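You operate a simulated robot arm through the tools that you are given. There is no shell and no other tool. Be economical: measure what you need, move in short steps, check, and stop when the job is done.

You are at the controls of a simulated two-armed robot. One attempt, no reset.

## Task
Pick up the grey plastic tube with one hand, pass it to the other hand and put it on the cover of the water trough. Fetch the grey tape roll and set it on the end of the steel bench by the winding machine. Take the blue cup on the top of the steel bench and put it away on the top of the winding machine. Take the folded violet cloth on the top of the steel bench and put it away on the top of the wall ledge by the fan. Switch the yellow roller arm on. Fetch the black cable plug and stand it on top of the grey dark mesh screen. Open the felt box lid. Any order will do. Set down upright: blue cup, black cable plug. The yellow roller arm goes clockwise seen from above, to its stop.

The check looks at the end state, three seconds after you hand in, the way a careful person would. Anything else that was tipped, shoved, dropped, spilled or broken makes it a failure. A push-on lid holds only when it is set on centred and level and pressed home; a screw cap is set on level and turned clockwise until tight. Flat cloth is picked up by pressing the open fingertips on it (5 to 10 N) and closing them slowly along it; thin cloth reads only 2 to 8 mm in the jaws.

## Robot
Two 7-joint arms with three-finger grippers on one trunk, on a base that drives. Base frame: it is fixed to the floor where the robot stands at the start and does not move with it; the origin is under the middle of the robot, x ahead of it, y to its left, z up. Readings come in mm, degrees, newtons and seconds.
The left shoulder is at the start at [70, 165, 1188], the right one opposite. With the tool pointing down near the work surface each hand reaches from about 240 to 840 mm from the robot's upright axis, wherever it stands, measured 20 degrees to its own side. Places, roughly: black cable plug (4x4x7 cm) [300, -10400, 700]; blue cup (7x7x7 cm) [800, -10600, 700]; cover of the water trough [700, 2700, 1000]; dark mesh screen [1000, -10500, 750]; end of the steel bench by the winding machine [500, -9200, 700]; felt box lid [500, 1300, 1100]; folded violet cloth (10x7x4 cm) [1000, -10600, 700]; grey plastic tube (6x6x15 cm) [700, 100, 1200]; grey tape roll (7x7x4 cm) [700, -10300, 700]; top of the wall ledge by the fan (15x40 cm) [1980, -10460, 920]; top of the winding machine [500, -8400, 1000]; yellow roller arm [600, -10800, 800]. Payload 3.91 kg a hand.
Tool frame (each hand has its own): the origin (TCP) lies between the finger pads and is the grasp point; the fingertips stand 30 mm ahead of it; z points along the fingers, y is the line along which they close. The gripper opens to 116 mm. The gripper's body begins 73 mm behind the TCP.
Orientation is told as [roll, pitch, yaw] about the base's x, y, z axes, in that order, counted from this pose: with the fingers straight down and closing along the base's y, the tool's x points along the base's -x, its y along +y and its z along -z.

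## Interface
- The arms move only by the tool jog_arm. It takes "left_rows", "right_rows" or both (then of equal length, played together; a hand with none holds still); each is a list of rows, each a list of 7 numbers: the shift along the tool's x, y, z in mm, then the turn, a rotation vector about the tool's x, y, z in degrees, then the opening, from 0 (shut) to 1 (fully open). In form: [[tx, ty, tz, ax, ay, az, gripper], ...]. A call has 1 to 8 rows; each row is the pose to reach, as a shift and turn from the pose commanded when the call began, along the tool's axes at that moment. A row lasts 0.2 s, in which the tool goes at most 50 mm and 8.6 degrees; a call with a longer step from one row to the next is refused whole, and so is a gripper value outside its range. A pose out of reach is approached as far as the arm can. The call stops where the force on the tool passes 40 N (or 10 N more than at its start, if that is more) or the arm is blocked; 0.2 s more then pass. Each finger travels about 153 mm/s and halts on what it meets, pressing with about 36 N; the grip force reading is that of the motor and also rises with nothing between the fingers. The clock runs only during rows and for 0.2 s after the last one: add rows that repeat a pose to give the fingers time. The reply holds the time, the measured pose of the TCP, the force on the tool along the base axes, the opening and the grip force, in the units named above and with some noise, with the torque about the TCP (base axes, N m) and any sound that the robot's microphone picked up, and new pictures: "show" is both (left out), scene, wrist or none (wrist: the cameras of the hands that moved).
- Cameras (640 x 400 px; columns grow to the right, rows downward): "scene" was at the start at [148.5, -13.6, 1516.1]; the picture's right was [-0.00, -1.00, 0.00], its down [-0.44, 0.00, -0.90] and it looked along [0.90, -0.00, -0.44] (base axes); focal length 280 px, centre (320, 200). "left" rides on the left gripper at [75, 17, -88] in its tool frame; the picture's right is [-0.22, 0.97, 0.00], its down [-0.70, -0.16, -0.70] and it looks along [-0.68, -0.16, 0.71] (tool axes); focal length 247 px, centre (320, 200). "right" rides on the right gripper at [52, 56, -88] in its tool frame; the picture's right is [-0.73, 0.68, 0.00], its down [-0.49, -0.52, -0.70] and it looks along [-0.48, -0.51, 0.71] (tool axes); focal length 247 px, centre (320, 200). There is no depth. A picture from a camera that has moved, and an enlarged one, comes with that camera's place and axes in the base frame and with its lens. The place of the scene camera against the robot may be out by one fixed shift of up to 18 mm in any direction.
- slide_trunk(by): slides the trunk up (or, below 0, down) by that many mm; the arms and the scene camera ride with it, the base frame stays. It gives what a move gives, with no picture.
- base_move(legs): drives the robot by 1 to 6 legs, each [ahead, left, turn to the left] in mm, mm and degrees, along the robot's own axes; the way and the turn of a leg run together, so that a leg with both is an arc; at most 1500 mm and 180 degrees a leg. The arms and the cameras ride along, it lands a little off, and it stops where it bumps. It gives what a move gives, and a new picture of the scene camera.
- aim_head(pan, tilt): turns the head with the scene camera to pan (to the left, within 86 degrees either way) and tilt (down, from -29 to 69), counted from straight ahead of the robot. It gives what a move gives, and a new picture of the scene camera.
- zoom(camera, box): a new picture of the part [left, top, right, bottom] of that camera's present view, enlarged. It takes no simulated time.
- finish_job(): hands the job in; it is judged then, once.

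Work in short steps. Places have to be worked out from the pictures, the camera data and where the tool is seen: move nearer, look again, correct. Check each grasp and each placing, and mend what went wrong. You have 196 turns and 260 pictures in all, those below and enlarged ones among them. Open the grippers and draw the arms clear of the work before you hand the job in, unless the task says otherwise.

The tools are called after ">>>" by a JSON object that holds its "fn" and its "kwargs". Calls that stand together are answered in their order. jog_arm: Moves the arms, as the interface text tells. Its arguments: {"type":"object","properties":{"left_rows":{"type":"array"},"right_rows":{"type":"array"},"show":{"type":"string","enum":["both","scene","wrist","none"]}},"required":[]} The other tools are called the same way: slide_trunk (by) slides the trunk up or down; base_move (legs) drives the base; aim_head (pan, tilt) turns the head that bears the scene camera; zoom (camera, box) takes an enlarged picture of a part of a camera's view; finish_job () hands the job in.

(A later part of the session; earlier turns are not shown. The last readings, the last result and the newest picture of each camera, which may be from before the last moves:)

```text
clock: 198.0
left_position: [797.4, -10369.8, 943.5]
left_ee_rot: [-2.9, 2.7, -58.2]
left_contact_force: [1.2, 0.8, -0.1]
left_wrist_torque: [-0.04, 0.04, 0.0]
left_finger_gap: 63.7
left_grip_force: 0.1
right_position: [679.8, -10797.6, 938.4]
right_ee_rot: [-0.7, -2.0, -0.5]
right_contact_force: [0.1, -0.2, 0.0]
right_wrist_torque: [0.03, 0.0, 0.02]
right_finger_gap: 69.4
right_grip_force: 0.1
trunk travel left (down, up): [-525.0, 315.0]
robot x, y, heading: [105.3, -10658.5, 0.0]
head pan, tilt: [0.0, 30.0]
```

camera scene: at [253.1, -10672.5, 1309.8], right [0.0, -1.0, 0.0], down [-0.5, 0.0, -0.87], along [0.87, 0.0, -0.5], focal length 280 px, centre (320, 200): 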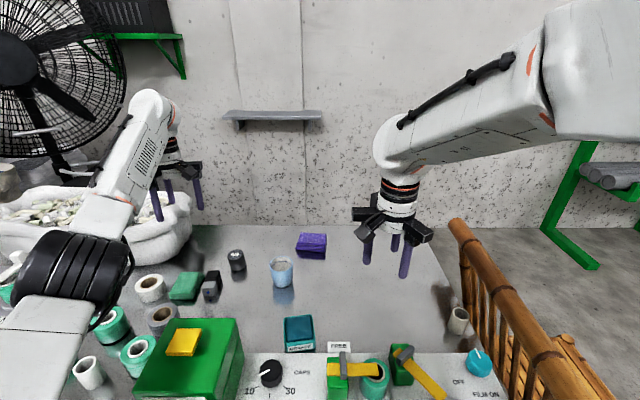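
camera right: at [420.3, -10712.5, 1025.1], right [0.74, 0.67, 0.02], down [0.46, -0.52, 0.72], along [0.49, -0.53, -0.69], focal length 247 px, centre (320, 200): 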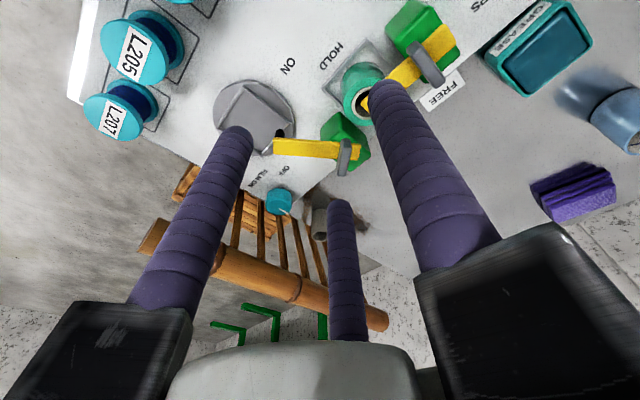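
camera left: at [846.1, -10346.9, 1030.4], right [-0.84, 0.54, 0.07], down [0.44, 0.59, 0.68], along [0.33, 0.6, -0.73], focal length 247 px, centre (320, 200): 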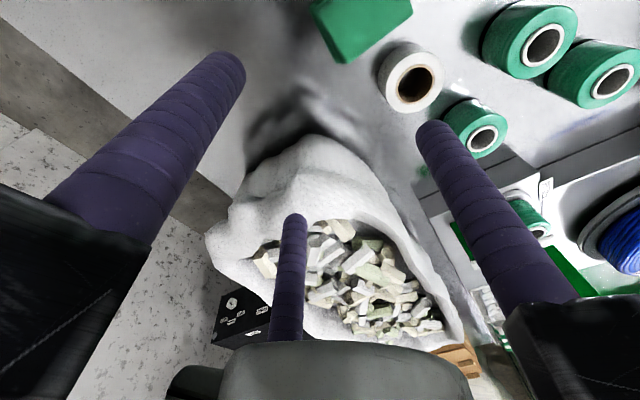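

Continue to yaw −90 and level the tool.

>>> {"fn": "jog_arm", "kwargs": {"left_rows": [[0, 0, 10, -0.7, -0.7, 8, 0.55], [0, 0, 20, -1.5, -1.4, 16, 0.55], [0, 0, 30, -2.2, -2, 24, 0.55], [0, 0, 40, -2.9, -2.7, 32, 0.55], [0, 0, 40, -2.9, -2.7, 32, 0.55]], "show": "wrist"}}

>>> {"fn": "zoom", "kwargs": {"camera": "scene", "box": [160, 220, 290, 310]}}

```text
clock: 199.2
left_position: [795.9, -10369.7, 905.0]
left_ee_rot: [-0.4, -1.1, -90.2]
left_contact_force: [0.0, 0.1, -0.2]
left_wrist_torque: [-0.02, 0.01, 0.0]
left_finger_gap: 63.7
left_grip_force: 0.1
right_position: [679.7, -10798.0, 939.6]
right_ee_rot: [-0.7, -2.1, -0.5]
right_contact_force: [0.8, -0.3, 0.1]
right_wrist_torque: [-0.01, 0.0, -0.02]
right_finger_gap: 69.5
right_grip_force: 0.0
trunk travel left (down, up): [-525.0, 315.0]
robot x, y, heading: [103.9, -10660.2, 0.3]
head pan, tilt: [0.0, 30.0]
camera left: at [814.3, -10293.4, 989.8], right [0.97, -0.23, 0.0], down [-0.16, -0.68, 0.71], along [-0.16, -0.69, -0.7], focal length 247 px, centre (320, 200)
```

left: 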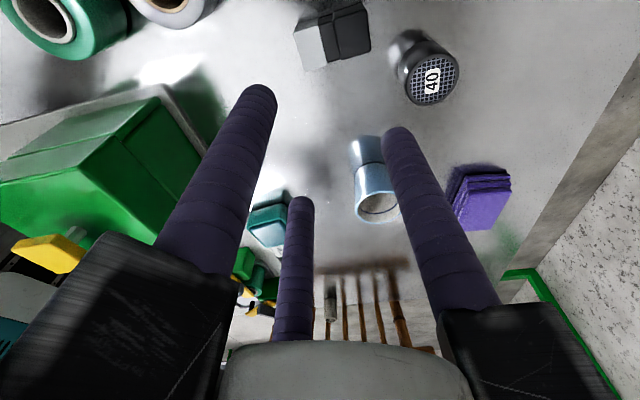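

```text
4.44 times, centred on (225, 265) of scene
camera zoom: at [252.8, -10672.8, 1309.9], right [0.0, -1.0, 0.0], down [-0.5, 0.0, -0.87], along [0.87, 0.0, -0.5], focal length 1243 px, centre (742, -89)
```

zoom: 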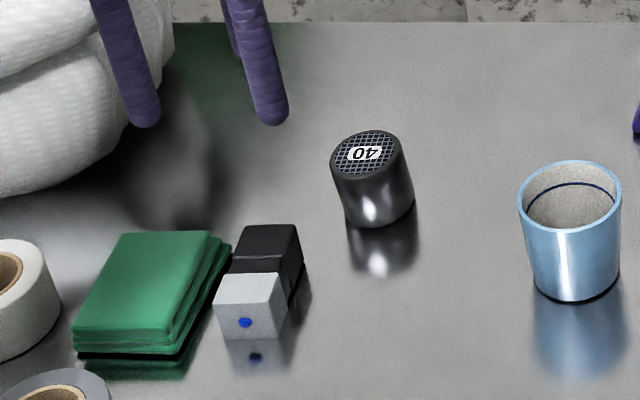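

Plug ≈[812,−10356], too close to the green cloth for a finger. First push it ~75 mm toward me from its base end with closed fingers, then grasp.

>>> {"fn": "jog_arm", "kwargs": {"left_rows": [[6, 40, 0, 0, 0, 0, 0.2], [13, 80, 20, 0, 0, 0, 0], [13, 80, 65, 0, 0, 0, 0], [13, 80, 110, 0, 0, 0, 0], [13, 80, 145, 0, 0, 0, 0], [13, 80, 172, 0, 0, 0, 0], [13, 80, 172, 0, 0, 0, 0]], "show": "wrist"}}

>>> {"fn": "zoom", "kwargs": {"camera": "scene", "box": [160, 220, 290, 310]}}

```text
clock: 200.8
left_position: [871.9, -10359.8, 734.0]
left_ee_rot: [-0.3, -1.2, -90.1]
left_contact_force: [-0.3, -0.4, 0.4]
left_wrist_torque: [-0.01, 0.02, -0.04]
left_finger_gap: 9.2
left_grip_force: 35.9
right_position: [679.0, -10797.8, 939.6]
right_ee_rot: [-0.7, -2.1, -0.5]
right_contact_force: [0.8, 0.2, 0.2]
right_wrist_torque: [-0.01, -0.02, -0.04]
right_finger_gap: 69.6
right_grip_force: 0.1
trunk travel left (down, up): [-525.0, 315.0]
robot x, y, heading: [103.6, -10657.9, 0.2]
head pan, tilt: [0.0, 30.0]
camera left: at [889.8, -10282.8, 820.0], right [0.97, -0.23, 0.0], down [-0.16, -0.68, 0.71], along [-0.16, -0.69, -0.7], focal length 247 px, centre (320, 200)
```

left: 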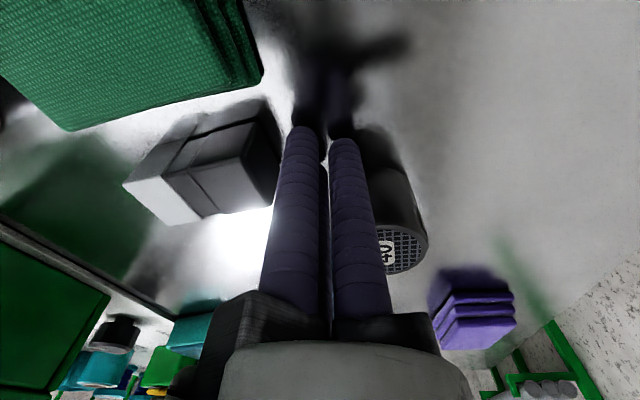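

```text
4.44 times, centred on (225, 265) of scene
camera zoom: at [252.6, -10672.8, 1309.9], right [0.0, -1.0, 0.0], down [-0.5, 0.0, -0.87], along [0.87, 0.0, -0.5], focal length 1243 px, centre (742, -89)
```

zoom: 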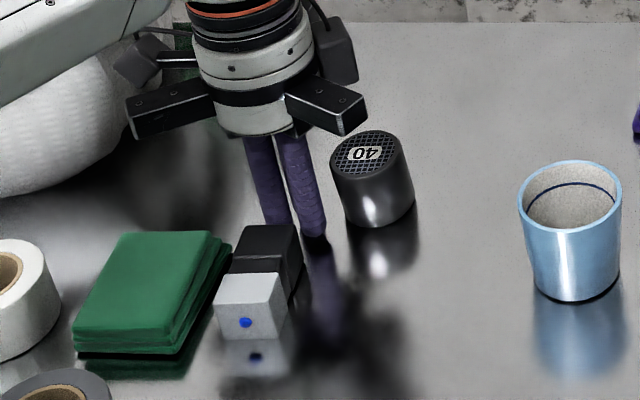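

Fingers are ~9 mm to the right of the plug's axis; shift and push toward me.

>>> {"fn": "jog_arm", "kwargs": {"left_rows": [[8, 0, 0, 0, 0, 0, 0], [8, -15, 0, 0, 0, 0, 0], [8, -30, 0, 0, 0, 0, 0], [8, -45, 0, 0, 0, 0, 0], [8, -60, 0, 0, 0, 0, 0], [8, -75, 0, 0, 0, 0, 0], [8, -85, 0, 0, 0, 0, 0]], "show": "wrist"}}

>>> {"fn": "zoom", "kwargs": {"camera": "scene", "box": [160, 230, 290, 320]}}

```text
clock: 202.4
left_position: [788.0, -10351.0, 731.4]
left_ee_rot: [-0.5, -1.1, -90.1]
left_contact_force: [0.8, 0.3, -0.4]
left_wrist_torque: [-0.02, 0.02, -0.02]
left_finger_gap: 9.0
left_grip_force: 35.6
right_position: [679.7, -10797.5, 940.6]
right_ee_rot: [-0.8, -2.0, -0.5]
right_contact_force: [-0.6, -0.9, -0.8]
right_wrist_torque: [-0.01, 0.03, 0.0]
right_finger_gap: 69.7
right_grip_force: 0.1
trunk travel left (down, up): [-525.0, 315.0]
robot x, y, heading: [105.0, -10659.8, 0.2]
head pan, tilt: [0.0, 30.0]
camera left: at [806.1, -10274.9, 817.3], right [0.97, -0.23, 0.0], down [-0.16, -0.68, 0.71], along [-0.16, -0.69, -0.7], focal length 247 px, centre (320, 200)
```

left: 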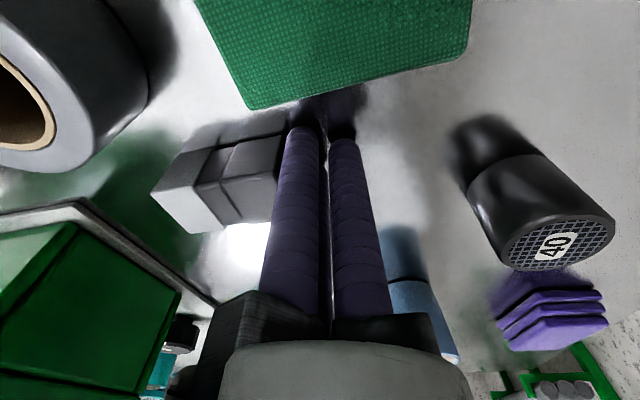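

```text
4.44 times, centred on (225, 275) of scene
camera zoom: at [252.7, -10672.5, 1309.9], right [0.0, -1.0, 0.0], down [-0.5, 0.0, -0.87], along [0.87, 0.0, -0.5], focal length 1243 px, centre (742, -133)
```

zoom: 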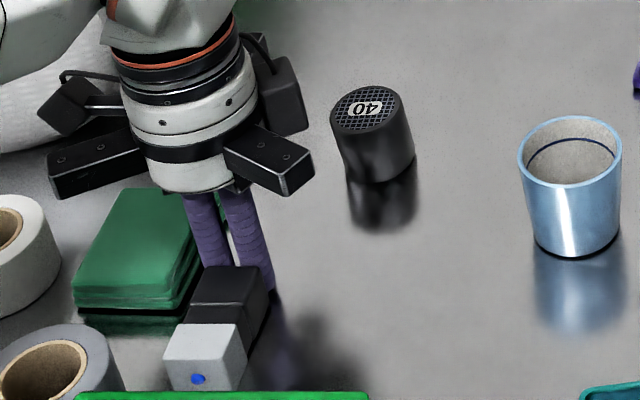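

Pushed cleanly. Raise, open and look from above to align the grasp.

>>> {"fn": "jog_arm", "kwargs": {"left_rows": [[0, 5, -45, 0, 0, 0, 0], [0, -10, -90, 0, 0, 0, 0.3], [0, -40, -120, 0, 0, 0, 0.6], [0, -40, -120, 0, 0, 0, 0.6]], "show": "wrist"}}

```text
clock: 203.4
left_position: [752.8, -10346.5, 849.3]
left_ee_rot: [-0.5, -1.0, -90.1]
left_contact_force: [0.1, 0.2, -0.6]
left_wrist_torque: [0.02, 0.0, 0.01]
left_finger_gap: 69.7
left_grip_force: 0.0
right_position: [681.2, -10796.9, 938.9]
right_ee_rot: [-0.7, -2.0, -0.5]
right_contact_force: [1.2, 0.4, 1.0]
right_wrist_torque: [-0.03, 0.04, 0.01]
right_finger_gap: 69.6
right_grip_force: 0.2
trunk travel left (down, up): [-525.0, 315.0]
robot x, y, heading: [104.9, -10659.7, -0.3]
head pan, tilt: [0.0, 30.0]
camera left: at [769.3, -10270.8, 935.4], right [0.97, -0.23, -0.01], down [-0.15, -0.68, 0.71], along [-0.16, -0.69, -0.7], focal length 247 px, centre (320, 200)
```

left: 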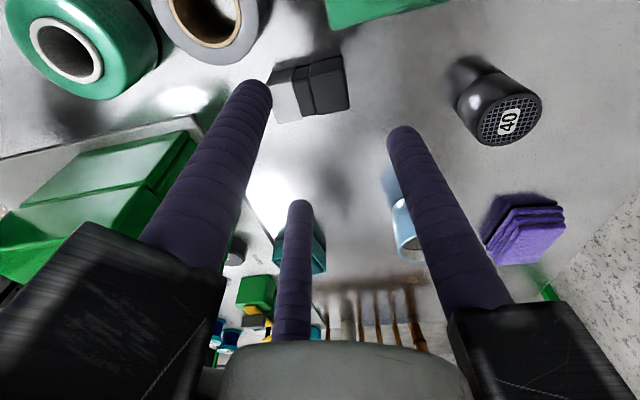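

Plug now ≈[740,−10353], base end x≈773. Align so the thumb goes just beyond the base end and grip.

>>> {"fn": "jog_arm", "kwargs": {"left_rows": [[-8, 0, 40, 0, 0, 0, 0.65], [-8, 0, 80, 0, 0, 0, 0.65], [-8, 0, 110, 0, 0, 0, 0.65], [-8, 0, 124, 0, 0, 0, 0.65], [-8, 0, 124, 0, 0, 0, 0.65]], "show": "wrist"}}

>>> {"fn": "zoom", "kwargs": {"camera": "scene", "box": [150, 230, 280, 320]}}

```text
clock: 204.6
left_position: [747.2, -10357.0, 729.8]
left_ee_rot: [-0.3, -1.0, -90.1]
left_contact_force: [-0.4, 1.1, 5.4]
left_wrist_torque: [0.25, 0.13, 0.01]
left_finger_gap: 75.9
left_grip_force: 0.5
right_position: [679.4, -10798.2, 939.7]
right_ee_rot: [-0.7, -2.0, -0.4]
right_contact_force: [-0.7, -0.4, 0.4]
right_wrist_torque: [-0.01, 0.0, 0.02]
right_finger_gap: 69.7
right_grip_force: 0.1
trunk travel left (down, up): [-525.0, 315.0]
robot x, y, heading: [105.9, -10659.5, 0.2]
head pan, tilt: [0.0, 30.0]
camera left: at [764.5, -10280.3, 816.6], right [0.97, -0.23, 0.0], down [-0.16, -0.68, 0.71], along [-0.16, -0.69, -0.7], focal length 247 px, centre (320, 200)
```

left: 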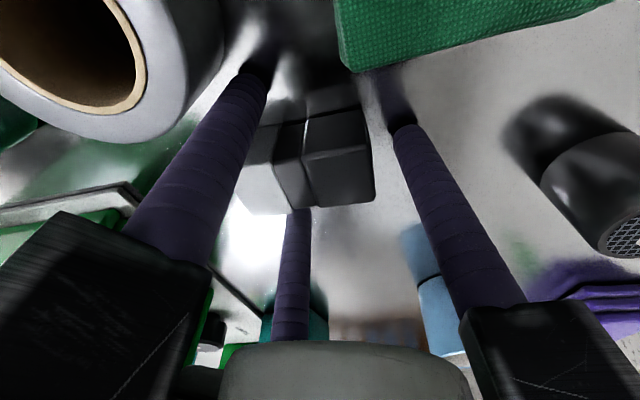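

```text
4.44 times, centred on (215, 275) of scene
camera zoom: at [252.3, -10672.9, 1310.0], right [0.0, -1.0, 0.0], down [-0.5, 0.0, -0.87], along [0.87, 0.0, -0.5], focal length 1243 px, centre (787, -133)
```

zoom: 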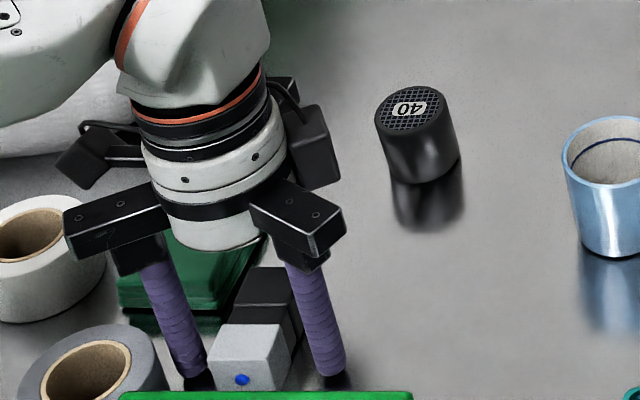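

Tips rest on the bench (z≈700). Raise 6 mm and close.

>>> {"fn": "jog_arm", "kwargs": {"left_rows": [[0, 0, -6, 0, 0, 0, 0.65], [0, 0, -6, 0, 0, 0, 0.45], [0, 0, -6, 0, 0, 0, 0.3], [0, 0, -6, 0, 0, 0, 0.15], [0, 0, -6, 0, 0, 0, 0.1], [0, 0, -6, 0, 0, 0, 0.1]], "show": "wrist"}}

>>> {"fn": "zoom", "kwargs": {"camera": "scene", "box": [150, 230, 280, 320]}}

```text
clock: 206.0
left_position: [747.2, -10357.2, 735.2]
left_ee_rot: [-0.5, -1.1, -90.1]
left_contact_force: [0.7, 0.2, 0.5]
left_wrist_torque: [0.07, -0.02, 0.04]
left_finger_gap: 38.3
left_grip_force: 35.8
right_position: [680.1, -10797.9, 939.8]
right_ee_rot: [-0.6, -2.1, -0.5]
right_contact_force: [0.9, 0.3, -0.4]
right_wrist_torque: [0.01, 0.0, 0.03]
right_finger_gap: 69.6
right_grip_force: 0.0
trunk travel left (down, up): [-525.0, 315.0]
robot x, y, heading: [103.8, -10656.3, 0.1]
head pan, tilt: [0.0, 30.0]
camera left: at [765.6, -10281.2, 821.4], right [0.97, -0.23, 0.0], down [-0.16, -0.68, 0.71], along [-0.16, -0.69, -0.7], focal length 247 px, centre (320, 200)
```

left: 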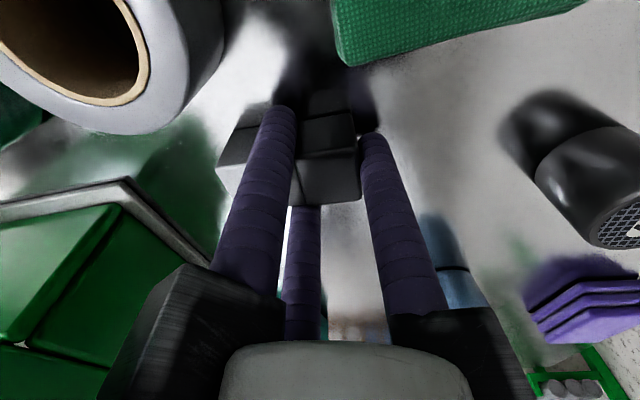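

```text
4.44 times, centred on (215, 275) of scene
camera zoom: at [252.8, -10672.7, 1309.9], right [0.0, -1.0, 0.0], down [-0.5, 0.0, -0.87], along [0.87, 0.0, -0.5], focal length 1243 px, centre (787, -133)
```

zoom: 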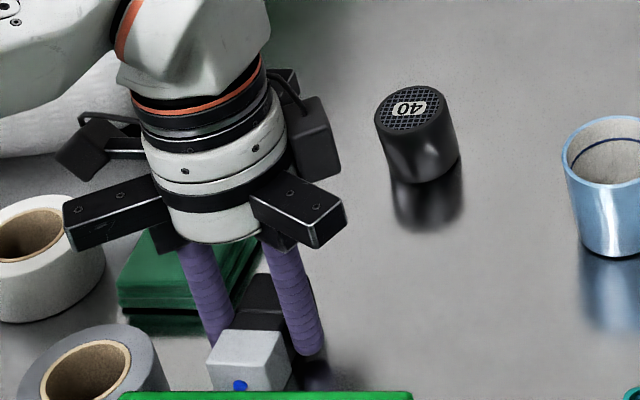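

Gripped at its middle, with the grey end free. Lift and rotate to yaw 0 (base toward +y).

>>> {"fn": "jog_arm", "kwargs": {"left_rows": [[0, 0, -40, 0, 0, 0, 0.1], [0, 0, -85, 0, 0, 0, 0.1], [0, 0, -130, 0, 0, -8, 0.1], [0, 0, -175, 0, 0, -16, 0.1], [0, 0, -215, 0, 0, -24, 0.1], [0, 0, -240, 0, 0, -32, 0.1], [0, 0, -255, 0, 0, -40, 0.1], [0, 0, -255, 0, 0, -48, 0.1]], "show": "none"}}

>>> {"fn": "jog_arm", "kwargs": {"left_rows": [[0, 0, 0, 0, 0, -8, 0.1], [0, 0, 0, 0, 0, -16, 0.1], [0, 0, 0, 0, 0, -24, 0.1], [0, 0, 0, 0, 0, -32, 0.1], [0, 0, 0, 0, 0, -40, 0.1], [0, 0, 0, 0, 0, -42, 0.1]]}}

```text
clock: 207.8
left_position: [749.3, -10351.1, 989.6]
left_ee_rot: [-1.1, -0.2, -41.9]
left_contact_force: [0.1, 0.4, 0.0]
left_wrist_torque: [0.03, -0.01, -0.02]
left_finger_gap: 38.6
left_grip_force: 36.2
right_position: [680.3, -10796.8, 940.1]
right_ee_rot: [-0.7, -2.0, -0.5]
right_contact_force: [0.0, -0.6, -0.2]
right_wrist_torque: [-0.01, -0.01, 0.01]
right_finger_gap: 69.6
right_grip_force: 0.0
trunk travel left (down, up): [-525.0, 315.0]
robot x, y, heading: [103.6, -10657.4, -0.1]
head pan, tilt: [0.0, 30.0]
```

```text
clock: 209.2
left_position: [751.2, -10353.2, 989.9]
left_ee_rot: [-1.2, 0.5, -0.1]
left_contact_force: [-0.2, -0.3, 0.0]
left_wrist_torque: [0.02, 0.01, 0.0]
left_finger_gap: 38.3
left_grip_force: 36.1
right_position: [680.1, -10798.7, 940.0]
right_ee_rot: [-0.6, -2.0, -0.5]
right_contact_force: [0.8, -0.1, -0.7]
right_wrist_torque: [0.03, 0.02, 0.0]
right_finger_gap: 69.7
right_grip_force: 0.1
trunk travel left (down, up): [-525.0, 315.0]
robot x, y, heading: [106.6, -10664.2, 0.0]
head pan, tilt: [0.0, 30.0]
camera scene: at [252.9, -10672.7, 1309.9], right [0.0, -1.0, 0.0], down [-0.5, 0.0, -0.87], along [0.87, 0.0, -0.5], focal length 280 px, centre (320, 200)
camera left: at [677.2, -10334.5, 1077.4], right [0.22, 0.97, -0.02], down [0.7, -0.15, 0.7], along [0.68, -0.17, -0.72], focal length 247 px, centre (320, 200)
```

scene: 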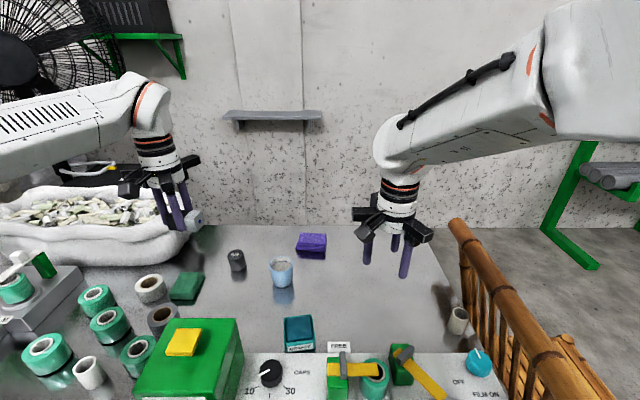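
left: 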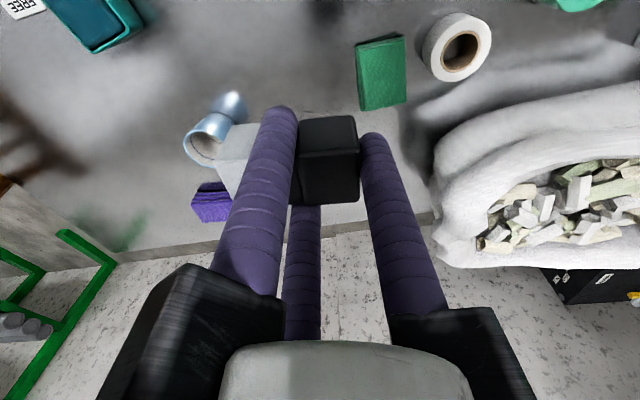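

Grey end points to −y as wanted. Move the left hand to [730,−10440,1040] and roll the right hand to point +y nearby.

>>> {"fn": "jog_arm", "kwargs": {"left_rows": [[3, -11, -7, 0, 0, 0, 0.1], [6, -22, -14, 0, 0, 0, 0.1], [9, -33, -21, 0, 0, 0, 0.1], [12, -44, -28, 0, 0, 0, 0.1], [15, -55, -35, 0, 0, 0, 0.1], [18, -66, -42, 0, 0, 0, 0.1], [20, -77, -50, 0, 0, 0, 0.1], [20, -87, -50, 0, 0, 0, 0.1]], "right_rows": [[-5, 20, -14, -8, 0, 0, 0.6], [-10, 40, -28, -16, 0, 0, 0.6], [-15, 60, -42, -24, 0, 0, 0.6], [-20, 80, -56, -32, 0, 0, 0.6], [-25, 100, -70, -40, 0, 0, 0.6], [-30, 120, -84, -48, 0, 0, 0.6], [-35, 140, -98, -56, 0, 0, 0.6], [-40, 158, -110, -64, 0, 0, 0.6]], "show": "none"}}

>>> {"fn": "jog_arm", "kwargs": {"right_rows": [[0, 0, 0, -8, 0, 0, 0.6], [0, 0, 0, -16, 0, 0, 0.6], [0, 0, 0, -24, 0, 0, 0.6], [0, 0, 0, -26, 0, 0, 0.6]]}}

```text
clock: 211.0
left_position: [733.6, -10439.8, 1039.9]
left_ee_rot: [-1.0, 0.5, -0.2]
left_contact_force: [1.0, -0.3, 0.0]
left_wrist_torque: [0.02, -0.01, -0.02]
left_finger_gap: 38.4
left_grip_force: 35.7
right_position: [720.6, -10638.8, 1049.5]
right_ee_rot: [63.5, -1.9, -0.4]
right_contact_force: [-0.1, 0.3, 0.1]
right_wrist_torque: [0.0, 0.04, 0.03]
right_finger_gap: 69.8
right_grip_force: 0.0
trunk travel left (down, up): [-525.0, 315.0]
robot x, y, heading: [104.4, -10662.1, -0.1]
head pan, tilt: [0.0, 30.0]
```

```text
clock: 212.0
left_position: [731.4, -10439.0, 1041.5]
left_ee_rot: [-1.1, 0.5, -0.1]
left_contact_force: [-0.1, 0.6, -1.8]
left_wrist_torque: [0.0, 0.0, 0.0]
left_finger_gap: 37.9
left_grip_force: 35.6
right_position: [716.2, -10639.0, 1050.2]
right_ee_rot: [89.3, -2.1, -0.5]
right_contact_force: [-0.4, 0.4, 0.2]
right_wrist_torque: [0.02, 0.01, -0.01]
right_finger_gap: 69.4
right_grip_force: 0.0
trunk travel left (down, up): [-525.0, 315.0]
robot x, y, heading: [106.1, -10655.7, 0.1]
head pan, tilt: [0.0, 30.0]
camera scene: at [252.8, -10672.5, 1309.9], right [0.0, -1.0, 0.0], down [-0.5, 0.0, -0.87], along [0.87, 0.0, -0.5], focal length 280 px, centre (320, 200)
camera right: at [663.0, -10725.6, 1106.0], right [0.71, 0.0, 0.71], down [0.5, -0.71, -0.5], along [0.5, 0.7, -0.5], focal length 247 px, centre (320, 200)
```

scene: 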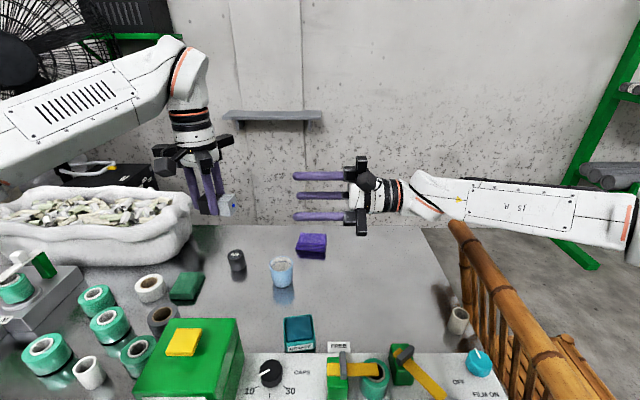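
right: 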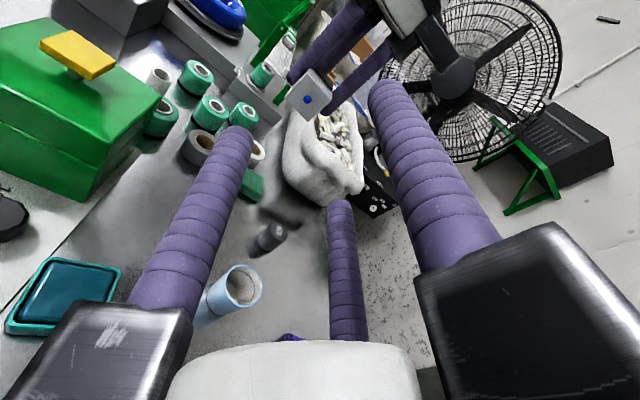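

Grey end ≈[727,−10488,1025]. Align the right hand coaxially at a short stand-off.

>>> {"fn": "jog_arm", "kwargs": {"right_rows": [[-6, -12, 30, -0.5, 0, 0, 0.6], [-12, -25, 65, -0.7, 0, 0, 0.6], [-12, -25, 95, -0.7, 0, 0, 0.6], [-12, -25, 95, -0.7, 0, 0, 0.6]]}}

>>> {"fn": "zoom", "kwargs": {"camera": "scene", "box": [140, 140, 340, 260]}}

```text
clock: 213.0
left_position: [732.7, -10440.8, 1042.2]
left_ee_rot: [-1.0, 0.4, -0.2]
left_contact_force: [-0.2, -1.2, -0.5]
left_wrist_torque: [0.02, 0.0, 0.0]
left_finger_gap: 37.9
left_grip_force: 36.2
right_position: [729.9, -10543.7, 1023.1]
right_ee_rot: [90.1, -2.1, -0.6]
right_contact_force: [-0.3, 0.0, 0.2]
right_wrist_torque: [0.0, 0.02, 0.0]
right_finger_gap: 69.5
right_grip_force: 0.0
trunk travel left (down, up): [-525.0, 315.0]
robot x, y, heading: [103.5, -10659.4, -0.1]
head pan, tilt: [0.0, 30.0]
camera scene: at [252.7, -10673.4, 1309.9], right [0.0, -1.0, 0.0], down [-0.5, 0.0, -0.87], along [0.87, 0.0, -0.5], focal length 280 px, centre (320, 200)
camera right: at [676.7, -10631.4, 1078.5], right [0.71, -0.01, 0.71], down [0.5, -0.7, -0.51], along [0.5, 0.71, -0.49], focal length 247 px, centre (320, 200)
```

scene: 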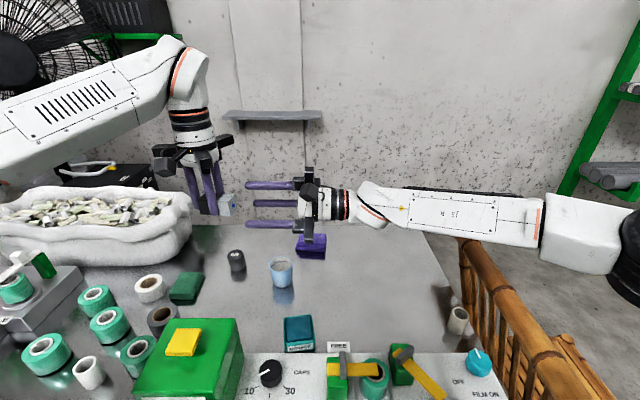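
right: 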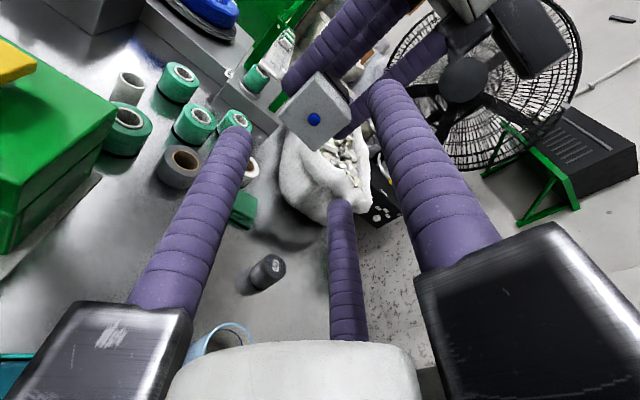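

```text
3.20 times, centred on (240, 200) of scene
camera zoom: at [252.7, -10673.4, 1309.9], right [0.0, -1.0, 0.0], down [-0.5, 0.0, -0.87], along [0.87, 0.0, -0.5], focal length 895 px, centre (576, 200)
```

zoom: 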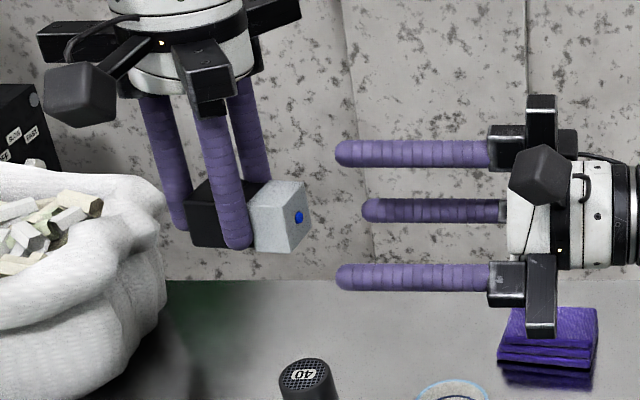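

Well aligned. Advance 46 mm over the grey end and close.

>>> {"fn": "jog_arm", "kwargs": {"right_rows": [[4, 3, 20, 0, 0, 0, 0.6], [4, 3, 38, 0, 0, 0, 0.6], [4, 3, 46, 0, 0, 0, 0.6], [4, 3, 46, 0, 0, 0, 0.4], [4, 3, 46, 0, 0, 0, 0.25], [4, 3, 46, 0, 0, 0, 0.1], [4, 3, 46, 0, 0, 0, 0.1]]}}

>>> {"fn": "zoom", "kwargs": {"camera": "scene", "box": [140, 140, 340, 260]}}

```text
clock: 214.6
left_position: [732.9, -10438.2, 1042.1]
left_ee_rot: [-1.1, 0.3, -0.1]
left_contact_force: [4.3, 1.3, 25.9]
left_wrist_torque: [-0.37, 1.37, 0.18]
left_finger_gap: 37.9
left_grip_force: 36.1
right_position: [726.9, -10494.6, 1021.4]
right_ee_rot: [89.7, -1.9, -0.4]
right_contact_force: [-4.7, -1.7, -25.0]
right_wrist_torque: [-1.04, -1.3, 0.06]
right_finger_gap: 39.6
right_grip_force: 36.3
trunk travel left (down, up): [-525.0, 315.0]
robot x, y, heading: [104.4, -10658.9, 0.1]
head pan, tilt: [0.0, 30.0]
camera scene: at [252.9, -10672.7, 1309.9], right [0.0, -1.0, 0.0], down [-0.5, 0.0, -0.87], along [0.87, 0.0, -0.5], focal length 280 px, centre (320, 200)
camera right: at [673.6, -10583.0, 1076.6], right [0.71, 0.0, 0.71], down [0.5, -0.7, -0.5], along [0.5, 0.71, -0.5], focal length 247 px, centre (320, 200)
```

scene: 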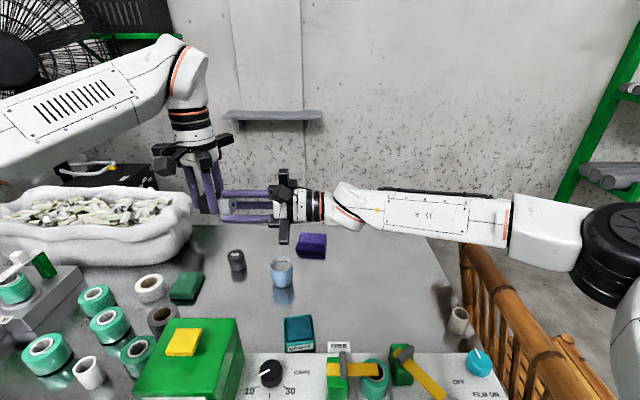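
right: 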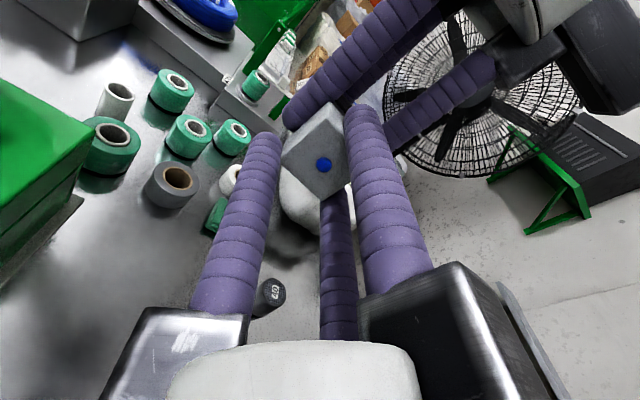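

```text
3.20 times, centred on (240, 200) of scene
camera zoom: at [252.9, -10672.7, 1309.9], right [0.0, -1.0, 0.0], down [-0.5, 0.0, -0.87], along [0.87, 0.0, -0.5], focal length 895 px, centre (576, 200)
```

zoom: 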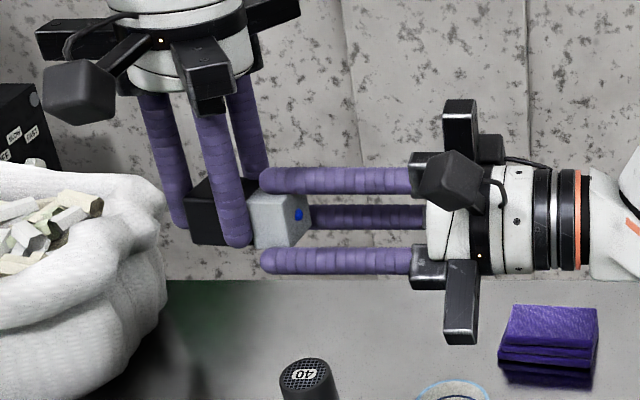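

Both hold. Open the left hand and withdraw it upward.

>>> {"fn": "jog_arm", "kwargs": {"left_rows": [[0, 0, 0, 0, 0, 0, 0.25], [0, 0, 0, 0, 0, 0, 0.45], [0, 0, 0, 0, 0, 0, 0.6], [0, 0, -25, 0, 0, 0, 0.65], [0, 10, -60, 0, 0, 0, 0.65], [0, 40, -80, 0, 0, 0, 0.65], [0, 80, -80, 0, 0, 0, 0.65]], "show": "none"}}

>>> {"fn": "zoom", "kwargs": {"camera": "scene", "box": [140, 140, 340, 260]}}

```text
clock: 216.2
left_position: [732.9, -10355.2, 1119.3]
left_ee_rot: [-1.0, 0.6, -0.1]
left_contact_force: [-0.1, 0.6, 0.0]
left_wrist_torque: [-0.03, -0.01, 0.02]
left_finger_gap: 75.4
left_grip_force: 0.0
right_position: [727.6, -10493.7, 1025.2]
right_ee_rot: [89.9, -2.1, -0.5]
right_contact_force: [-0.2, -0.4, -0.9]
right_wrist_torque: [-0.07, 0.0, 0.01]
right_finger_gap: 40.0
right_grip_force: 36.2
trunk travel left (down, up): [-525.0, 315.0]
robot x, y, heading: [102.8, -10658.0, -0.1]
head pan, tilt: [0.0, 30.0]
```

```text
3.20 times, centred on (240, 200) of scene
camera zoom: at [252.8, -10671.2, 1309.9], right [0.0, -1.0, 0.0], down [-0.5, 0.0, -0.87], along [0.87, 0.0, -0.5], focal length 895 px, centre (576, 200)
```

zoom: 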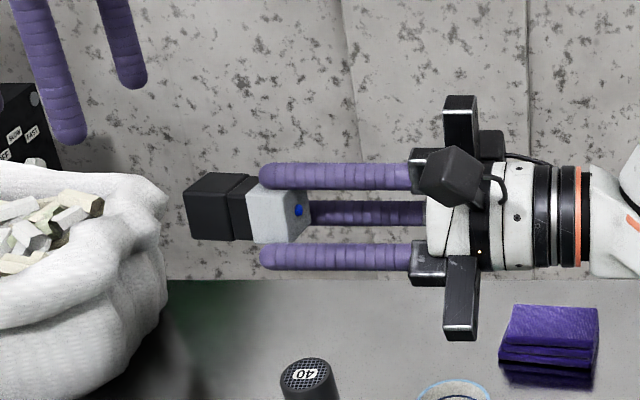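

The right hand holds the plug coaxially. It can't reach the screen itself, so I'll stand the plug upright on free bench at ≈[800,−10650] and regrasp with the left. Rotate the right hand down.

>>> {"fn": "jog_arm", "kwargs": {"right_rows": [[-9, 0, -20, 8, 0, 0, 0.1], [-18, 0, -40, 16, 0, 0, 0.1], [-27, 0, -60, 24, 0, 0, 0.1], [-36, 0, -80, 32, 0, 0, 0.1], [-45, 0, -100, 40, 0, 0, 0.1], [-54, 0, -120, 48, 0, 0, 0.1], [-63, 0, -140, 56, 0, 0, 0.1], [-73, 0, -156, 64, 0, 0, 0.1]], "show": "none"}}

>>> {"fn": "jog_arm", "kwargs": {"right_rows": [[0, 0, 0, 8, 0, 0, 0.1], [0, 0, 0, 16, 0, 0, 0.1], [0, 0, 0, 24, 0, 0, 0.1], [0, 0, 0, 26, 2, 0, 0.1], [0, 0, 0, 26, 2, 0, 0.1]]}}

```text
clock: 218.0
left_position: [733.2, -10356.4, 1120.0]
left_ee_rot: [-1.1, 0.5, 0.0]
left_contact_force: [-0.5, -0.1, -0.3]
left_wrist_torque: [-0.05, -0.01, -0.02]
left_finger_gap: 75.7
left_grip_force: 0.0
right_position: [799.6, -10653.1, 1027.3]
right_ee_rot: [25.7, -1.9, -0.6]
right_contact_force: [-0.4, 0.4, -0.8]
right_wrist_torque: [-0.05, 0.02, -0.02]
right_finger_gap: 40.2
right_grip_force: 35.6
trunk travel left (down, up): [-525.0, 315.0]
robot x, y, heading: [109.2, -10660.2, 0.1]
head pan, tilt: [0.0, 30.0]
```

```text
clock: 219.2
left_position: [732.8, -10357.3, 1120.9]
left_ee_rot: [-1.1, 0.4, -0.1]
left_contact_force: [-0.3, -0.3, 0.4]
left_wrist_torque: [-0.02, 0.01, 0.0]
left_finger_gap: 75.5
left_grip_force: 0.1
right_position: [799.3, -10656.0, 1028.2]
right_ee_rot: [0.0, -0.1, 0.0]
right_contact_force: [0.2, 0.4, 0.0]
right_wrist_torque: [-0.01, 0.02, -0.02]
right_finger_gap: 40.4
right_grip_force: 35.8
trunk travel left (down, up): [-525.0, 315.0]
robot x, y, heading: [102.6, -10662.3, -0.2]
head pan, tilt: [0.0, 30.0]
camera scene: at [252.5, -10672.7, 1309.9], right [0.0, -1.0, 0.0], down [-0.5, 0.0, -0.87], along [0.87, 0.0, -0.5], focal length 280 px, centre (320, 200)
camera right: at [747.7, -10598.6, 1117.4], right [0.73, 0.68, 0.0], down [0.48, -0.52, 0.7], along [0.48, -0.51, -0.71], focal length 247 px, centre (320, 200)
```

scene: 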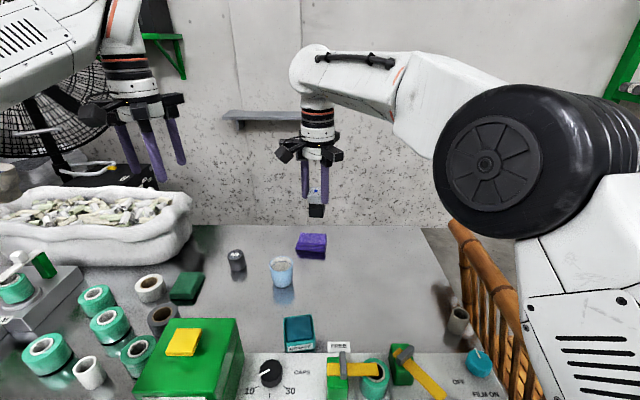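
right: 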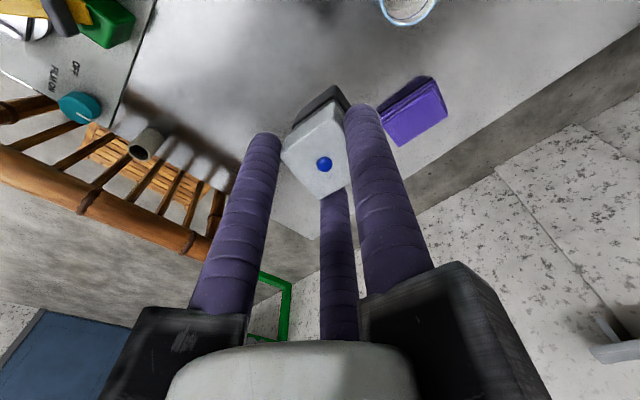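

Lower to just above the bench and check the tilt.

>>> {"fn": "jog_arm", "kwargs": {"right_rows": [[0, 0, 45, 0, 0, 0, 0.1], [0, 0, 90, 0, 0, 0, 0.1], [0, 0, 135, 0, 0, 0, 0.1], [0, 0, 180, 0, 0, 0, 0.1], [0, 0, 225, 0, 0, 0, 0.1], [0, 0, 234, 0, 0, 0, 0.1], [0, 0, 234, 0, 0, 0, 0.1]], "show": "none"}}

>>> {"fn": "zoom", "kwargs": {"camera": "scene", "box": [260, 210, 380, 310]}}

```text
clock: 220.8
left_position: [734.0, -10357.9, 1120.6]
left_ee_rot: [-1.1, 0.6, 0.0]
left_contact_force: [-0.2, -0.6, 0.5]
left_wrist_torque: [0.01, 0.02, -0.01]
left_finger_gap: 75.5
left_grip_force: 0.2
right_position: [801.7, -10655.3, 793.9]
right_ee_rot: [0.0, -0.1, -0.1]
right_contact_force: [-0.5, -0.2, -0.6]
right_wrist_torque: [0.0, -0.01, -0.02]
right_finger_gap: 40.0
right_grip_force: 36.1
trunk travel left (down, up): [-525.0, 315.0]
robot x, y, heading: [103.4, -10656.2, 0.1]
head pan, tilt: [0.0, 30.0]
```

```text
4.00 times, centred on (320, 260) of scene
camera zoom: at [253.1, -10672.6, 1309.8], right [0.0, -1.0, 0.0], down [-0.5, 0.0, -0.87], along [0.87, 0.0, -0.5], focal length 1119 px, centre (320, -40)
```

zoom: 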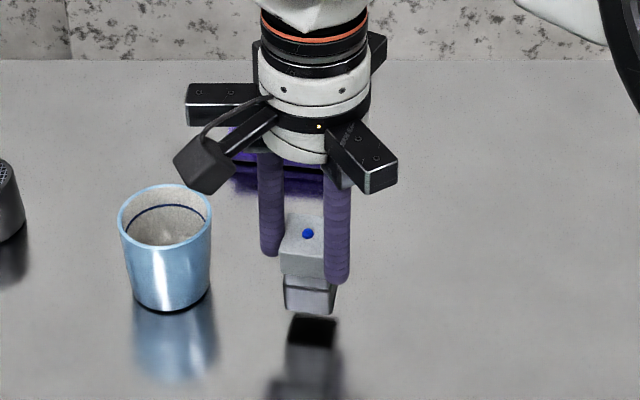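

Only a few mm above the bench. Lower gently to contact, then open with no load.

>>> {"fn": "jog_arm", "kwargs": {"right_rows": [[0, 0, 1.5, 0, 0, 0, 0.1], [0, 0, 3, 0, 0, 0, 0.1], [0, 0, 4, 0, 0, 0, 0.1], [0, 0, 4, 0, 0, 0, 0.1]], "show": "none"}}

>>> {"fn": "zoom", "kwargs": {"camera": "scene", "box": [280, 250, 350, 300]}}

```text
clock: 221.8
left_position: [733.6, -10357.9, 1120.7]
left_ee_rot: [-1.1, 0.5, -0.1]
left_contact_force: [0.6, 0.0, 0.5]
left_wrist_torque: [0.01, -0.02, 0.02]
left_finger_gap: 75.3
left_grip_force: 0.0
right_position: [801.4, -10654.9, 789.9]
right_ee_rot: [0.0, -0.1, -0.1]
right_contact_force: [0.2, -0.1, -0.9]
right_wrist_torque: [-0.01, 0.02, -0.02]
right_finger_gap: 39.7
right_grip_force: 36.1
trunk travel left (down, up): [-525.0, 315.0]
robot x, y, heading: [107.3, -10657.4, -0.0]
head pan, tilt: [0.0, 30.0]
```

```text
8.00 times, centred on (315, 275) of scene
camera zoom: at [253.0, -10672.7, 1309.9], right [0.0, -1.0, 0.0], down [-0.5, 0.0, -0.87], along [0.87, 0.0, -0.5], focal length 2238 px, centre (360, -400)
```

zoom: 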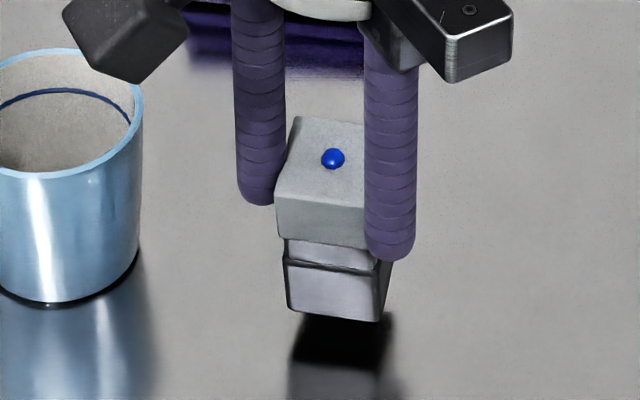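

Continue lowering slowly to contact.

>>> {"fn": "jog_arm", "kwargs": {"right_rows": [[0, 0, 2, 0, 0, 0, 0.1], [0, 0, 4, 0, 0, 0, 0.1], [0, 0, 6, 0, 0, 0, 0.1], [0, 0, 8, 0, 0, 0, 0.1], [0, 0, 8, 0, 0, 0, 0.1]], "show": "none"}}

>>> {"fn": "zoom", "kwargs": {"camera": "scene", "box": [280, 250, 350, 300]}}

```text
clock: 223.0
left_position: [732.9, -10357.2, 1121.7]
left_ee_rot: [-1.1, 0.6, -0.2]
left_contact_force: [0.0, -1.0, -0.4]
left_wrist_torque: [0.01, 0.0, 0.0]
left_finger_gap: 75.5
left_grip_force: 0.0
right_position: [800.8, -10654.4, 780.7]
right_ee_rot: [0.0, -0.1, 0.0]
right_contact_force: [-0.5, 0.7, -0.4]
right_wrist_torque: [0.01, 0.0, 0.02]
right_finger_gap: 39.9
right_grip_force: 36.4
trunk travel left (down, up): [-525.0, 315.0]
robot x, y, heading: [107.3, -10656.1, 0.1]
head pan, tilt: [0.0, 30.0]
```

```text
8.00 times, centred on (315, 275) of scene
camera zoom: at [252.9, -10672.6, 1309.9], right [0.0, -1.0, 0.0], down [-0.5, 0.0, -0.87], along [0.87, 0.0, -0.5], focal length 2238 px, centre (360, -400)
```

zoom: 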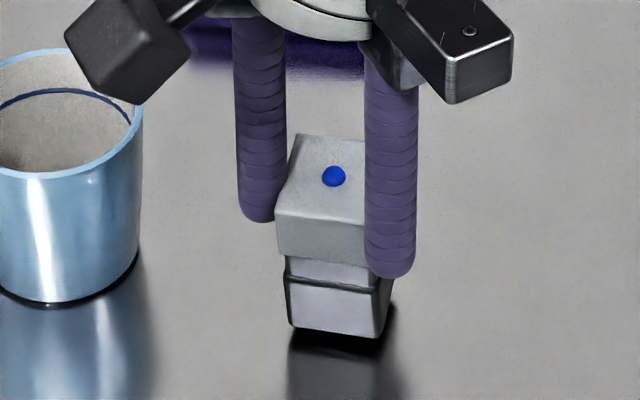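

Nearly touching; continue a few mm.

>>> {"fn": "jog_arm", "kwargs": {"right_rows": [[0, 0, 1.5, 0, 0, 0, 0.1], [0, 0, 3, 0, 0, 0, 0.1], [0, 0, 4.5, 0, 0, 0, 0.1], [0, 0, 6, 0, 0, 0, 0.1]], "show": "none"}}

```text
clock: 224.0
left_position: [733.3, -10356.6, 1121.6]
left_ee_rot: [-1.2, 0.4, -0.1]
left_contact_force: [-0.3, -0.4, 0.1]
left_wrist_torque: [0.05, -0.01, 0.02]
left_finger_gap: 75.2
left_grip_force: 0.1
right_position: [799.2, -10655.6, 778.6]
right_ee_rot: [0.1, -0.3, 0.0]
right_contact_force: [-0.6, 1.6, 11.6]
right_wrist_torque: [0.35, 0.1, 0.0]
right_finger_gap: 40.1
right_grip_force: 35.6
trunk travel left (down, up): [-525.0, 315.0]
robot x, y, heading: [106.2, -10659.2, -0.4]
head pan, tilt: [0.0, 30.0]
```

Contact (≈12 N). Relieve 3 mm, open slowly, and lift.

>>> {"fn": "jog_arm", "kwargs": {"right_rows": [[0, 0, -3, 0, 0, 0, 0.1], [0, 0, -3, 0, 0, 0, 0.25], [0, 0, -3, 0, 0, 0, 0.4], [0, 0, -3, 0, 0, 0, 0.6], [0, 0, -3, 0, 0, 0, 0.7], [0, 0, -30, 0, 0, 0, 0.7], [0, 0, -75, 0, 0, 0, 0.7], [0, 0, -120, 0, 0, 0, 0.7]], "show": "none"}}

>>> {"fn": "zoom", "kwargs": {"camera": "scene", "box": [260, 210, 380, 310]}}

```text
clock: 225.8
left_position: [733.5, -10356.8, 1120.8]
left_ee_rot: [-1.0, 0.4, -0.1]
left_contact_force: [-1.0, 1.5, -0.5]
left_wrist_torque: [0.01, -0.03, 0.01]
left_finger_gap: 75.7
left_grip_force: 0.1
right_position: [794.2, -10654.2, 896.7]
right_ee_rot: [0.0, 0.0, 0.0]
right_contact_force: [0.0, -0.1, 1.1]
right_wrist_torque: [0.02, -0.03, -0.03]
right_finger_gap: 81.4
right_grip_force: 0.0
trunk travel left (down, up): [-525.0, 315.0]
robot x, y, heading: [105.9, -10657.4, 0.1]
head pan, tilt: [0.0, 30.0]
```

```text
4.00 times, centred on (320, 260) of scene
camera zoom: at [251.9, -10672.7, 1309.9], right [0.0, -1.0, 0.0], down [-0.5, 0.0, -0.87], along [0.87, 0.0, -0.5], focal length 1119 px, centre (320, -40)
```

zoom: 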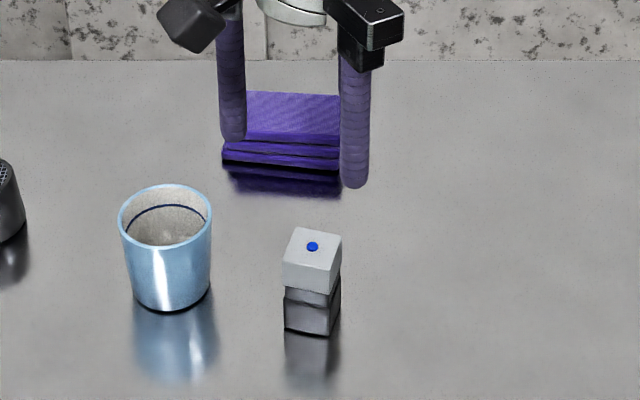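

Plug stands upright. Move the right hand aside and bring the left hand over the plug (≈[797,−10655]).

>>> {"fn": "jog_arm", "kwargs": {"right_rows": [[10, -25, -10, 0, 0, 0, 0.7], [20, -60, -20, 0, 0, 0, 0.7], [40, -95, -30, 0, 0, 0, 0.7], [60, -130, -40, 0, 0, 0, 0.7], [80, -160, -40, 0, 0, 0, 0.7], [80, -180, -40, 0, 0, 0, 0.7], [80, -180, -40, 0, 0, 0, 0.7], [80, -180, -40, 0, 0, 0, 0.7]], "left_rows": [[0, 0, 30, 0, 0, 0, 0.65], [-5, -20, 60, 0, 0, 0, 0.65], [-15, -60, 80, 0, 0, 0, 0.65], [-25, -105, 90, 0, 0, 0, 0.65], [-35, -150, 100, 0, 0, 0, 0.65], [-45, -195, 110, 0, 0, 0, 0.65], [-55, -240, 120, 0, 0, 0, 0.65], [-62, -280, 130, 0, 0, 0, 0.65]], "show": "none"}}

>>> {"fn": "jog_arm", "kwargs": {"left_rows": [[0, -15, 35, 0, 0, 0, 0.65], [0, -15, 70, 0, 0, 0, 0.65], [0, -15, 70, 0, 0, 0, 0.65]]}}

```text
clock: 227.6
left_position: [794.0, -10639.9, 991.5]
left_ee_rot: [-0.9, 0.5, 0.0]
left_contact_force: [-0.7, 0.0, 0.1]
left_wrist_torque: [-0.01, 0.05, 0.0]
left_finger_gap: 75.4
left_grip_force: 0.1
right_position: [720.0, -10839.0, 934.4]
right_ee_rot: [0.0, 0.0, 0.1]
right_contact_force: [0.0, -0.7, -0.4]
right_wrist_torque: [0.02, 0.0, 0.04]
right_finger_gap: 81.2
right_grip_force: 0.0
trunk travel left (down, up): [-525.0, 315.0]
robot x, y, heading: [107.8, -10656.3, 0.1]
head pan, tilt: [0.0, 30.0]
```

```text
clock: 228.4
left_position: [790.8, -10656.3, 922.6]
left_ee_rot: [-1.0, 0.5, -0.1]
left_contact_force: [0.8, 0.1, -1.0]
left_wrist_torque: [0.01, -0.03, -0.01]
left_finger_gap: 75.5
left_grip_force: 0.0
right_position: [718.9, -10837.0, 936.2]
right_ee_rot: [0.0, -0.2, -0.1]
right_contact_force: [0.1, 0.0, 0.9]
right_wrist_torque: [0.01, -0.01, -0.01]
right_finger_gap: 81.2
right_grip_force: 0.1
trunk travel left (down, up): [-525.0, 315.0]
robot x, y, heading: [107.8, -10654.8, -0.1]
head pan, tilt: [0.0, 30.0]
camera scene: at [252.5, -10673.3, 1310.0], right [0.0, -1.0, 0.0], down [-0.5, 0.0, -0.87], along [0.87, 0.0, -0.5], focal length 280 px, centre (320, 200)
camera left: at [716.9, -10638.2, 1010.6], right [0.23, 0.97, -0.02], down [0.7, -0.15, 0.7], along [0.68, -0.17, -0.72], focal length 247 px, centre (320, 200)
```

scene: 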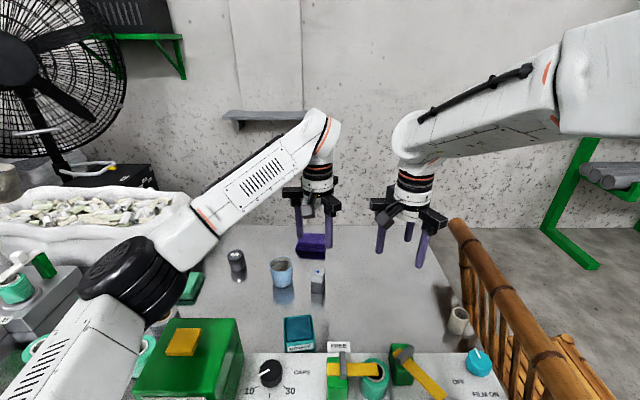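
left: 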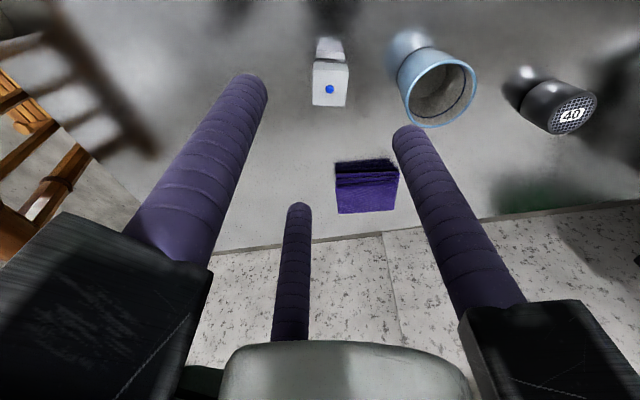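

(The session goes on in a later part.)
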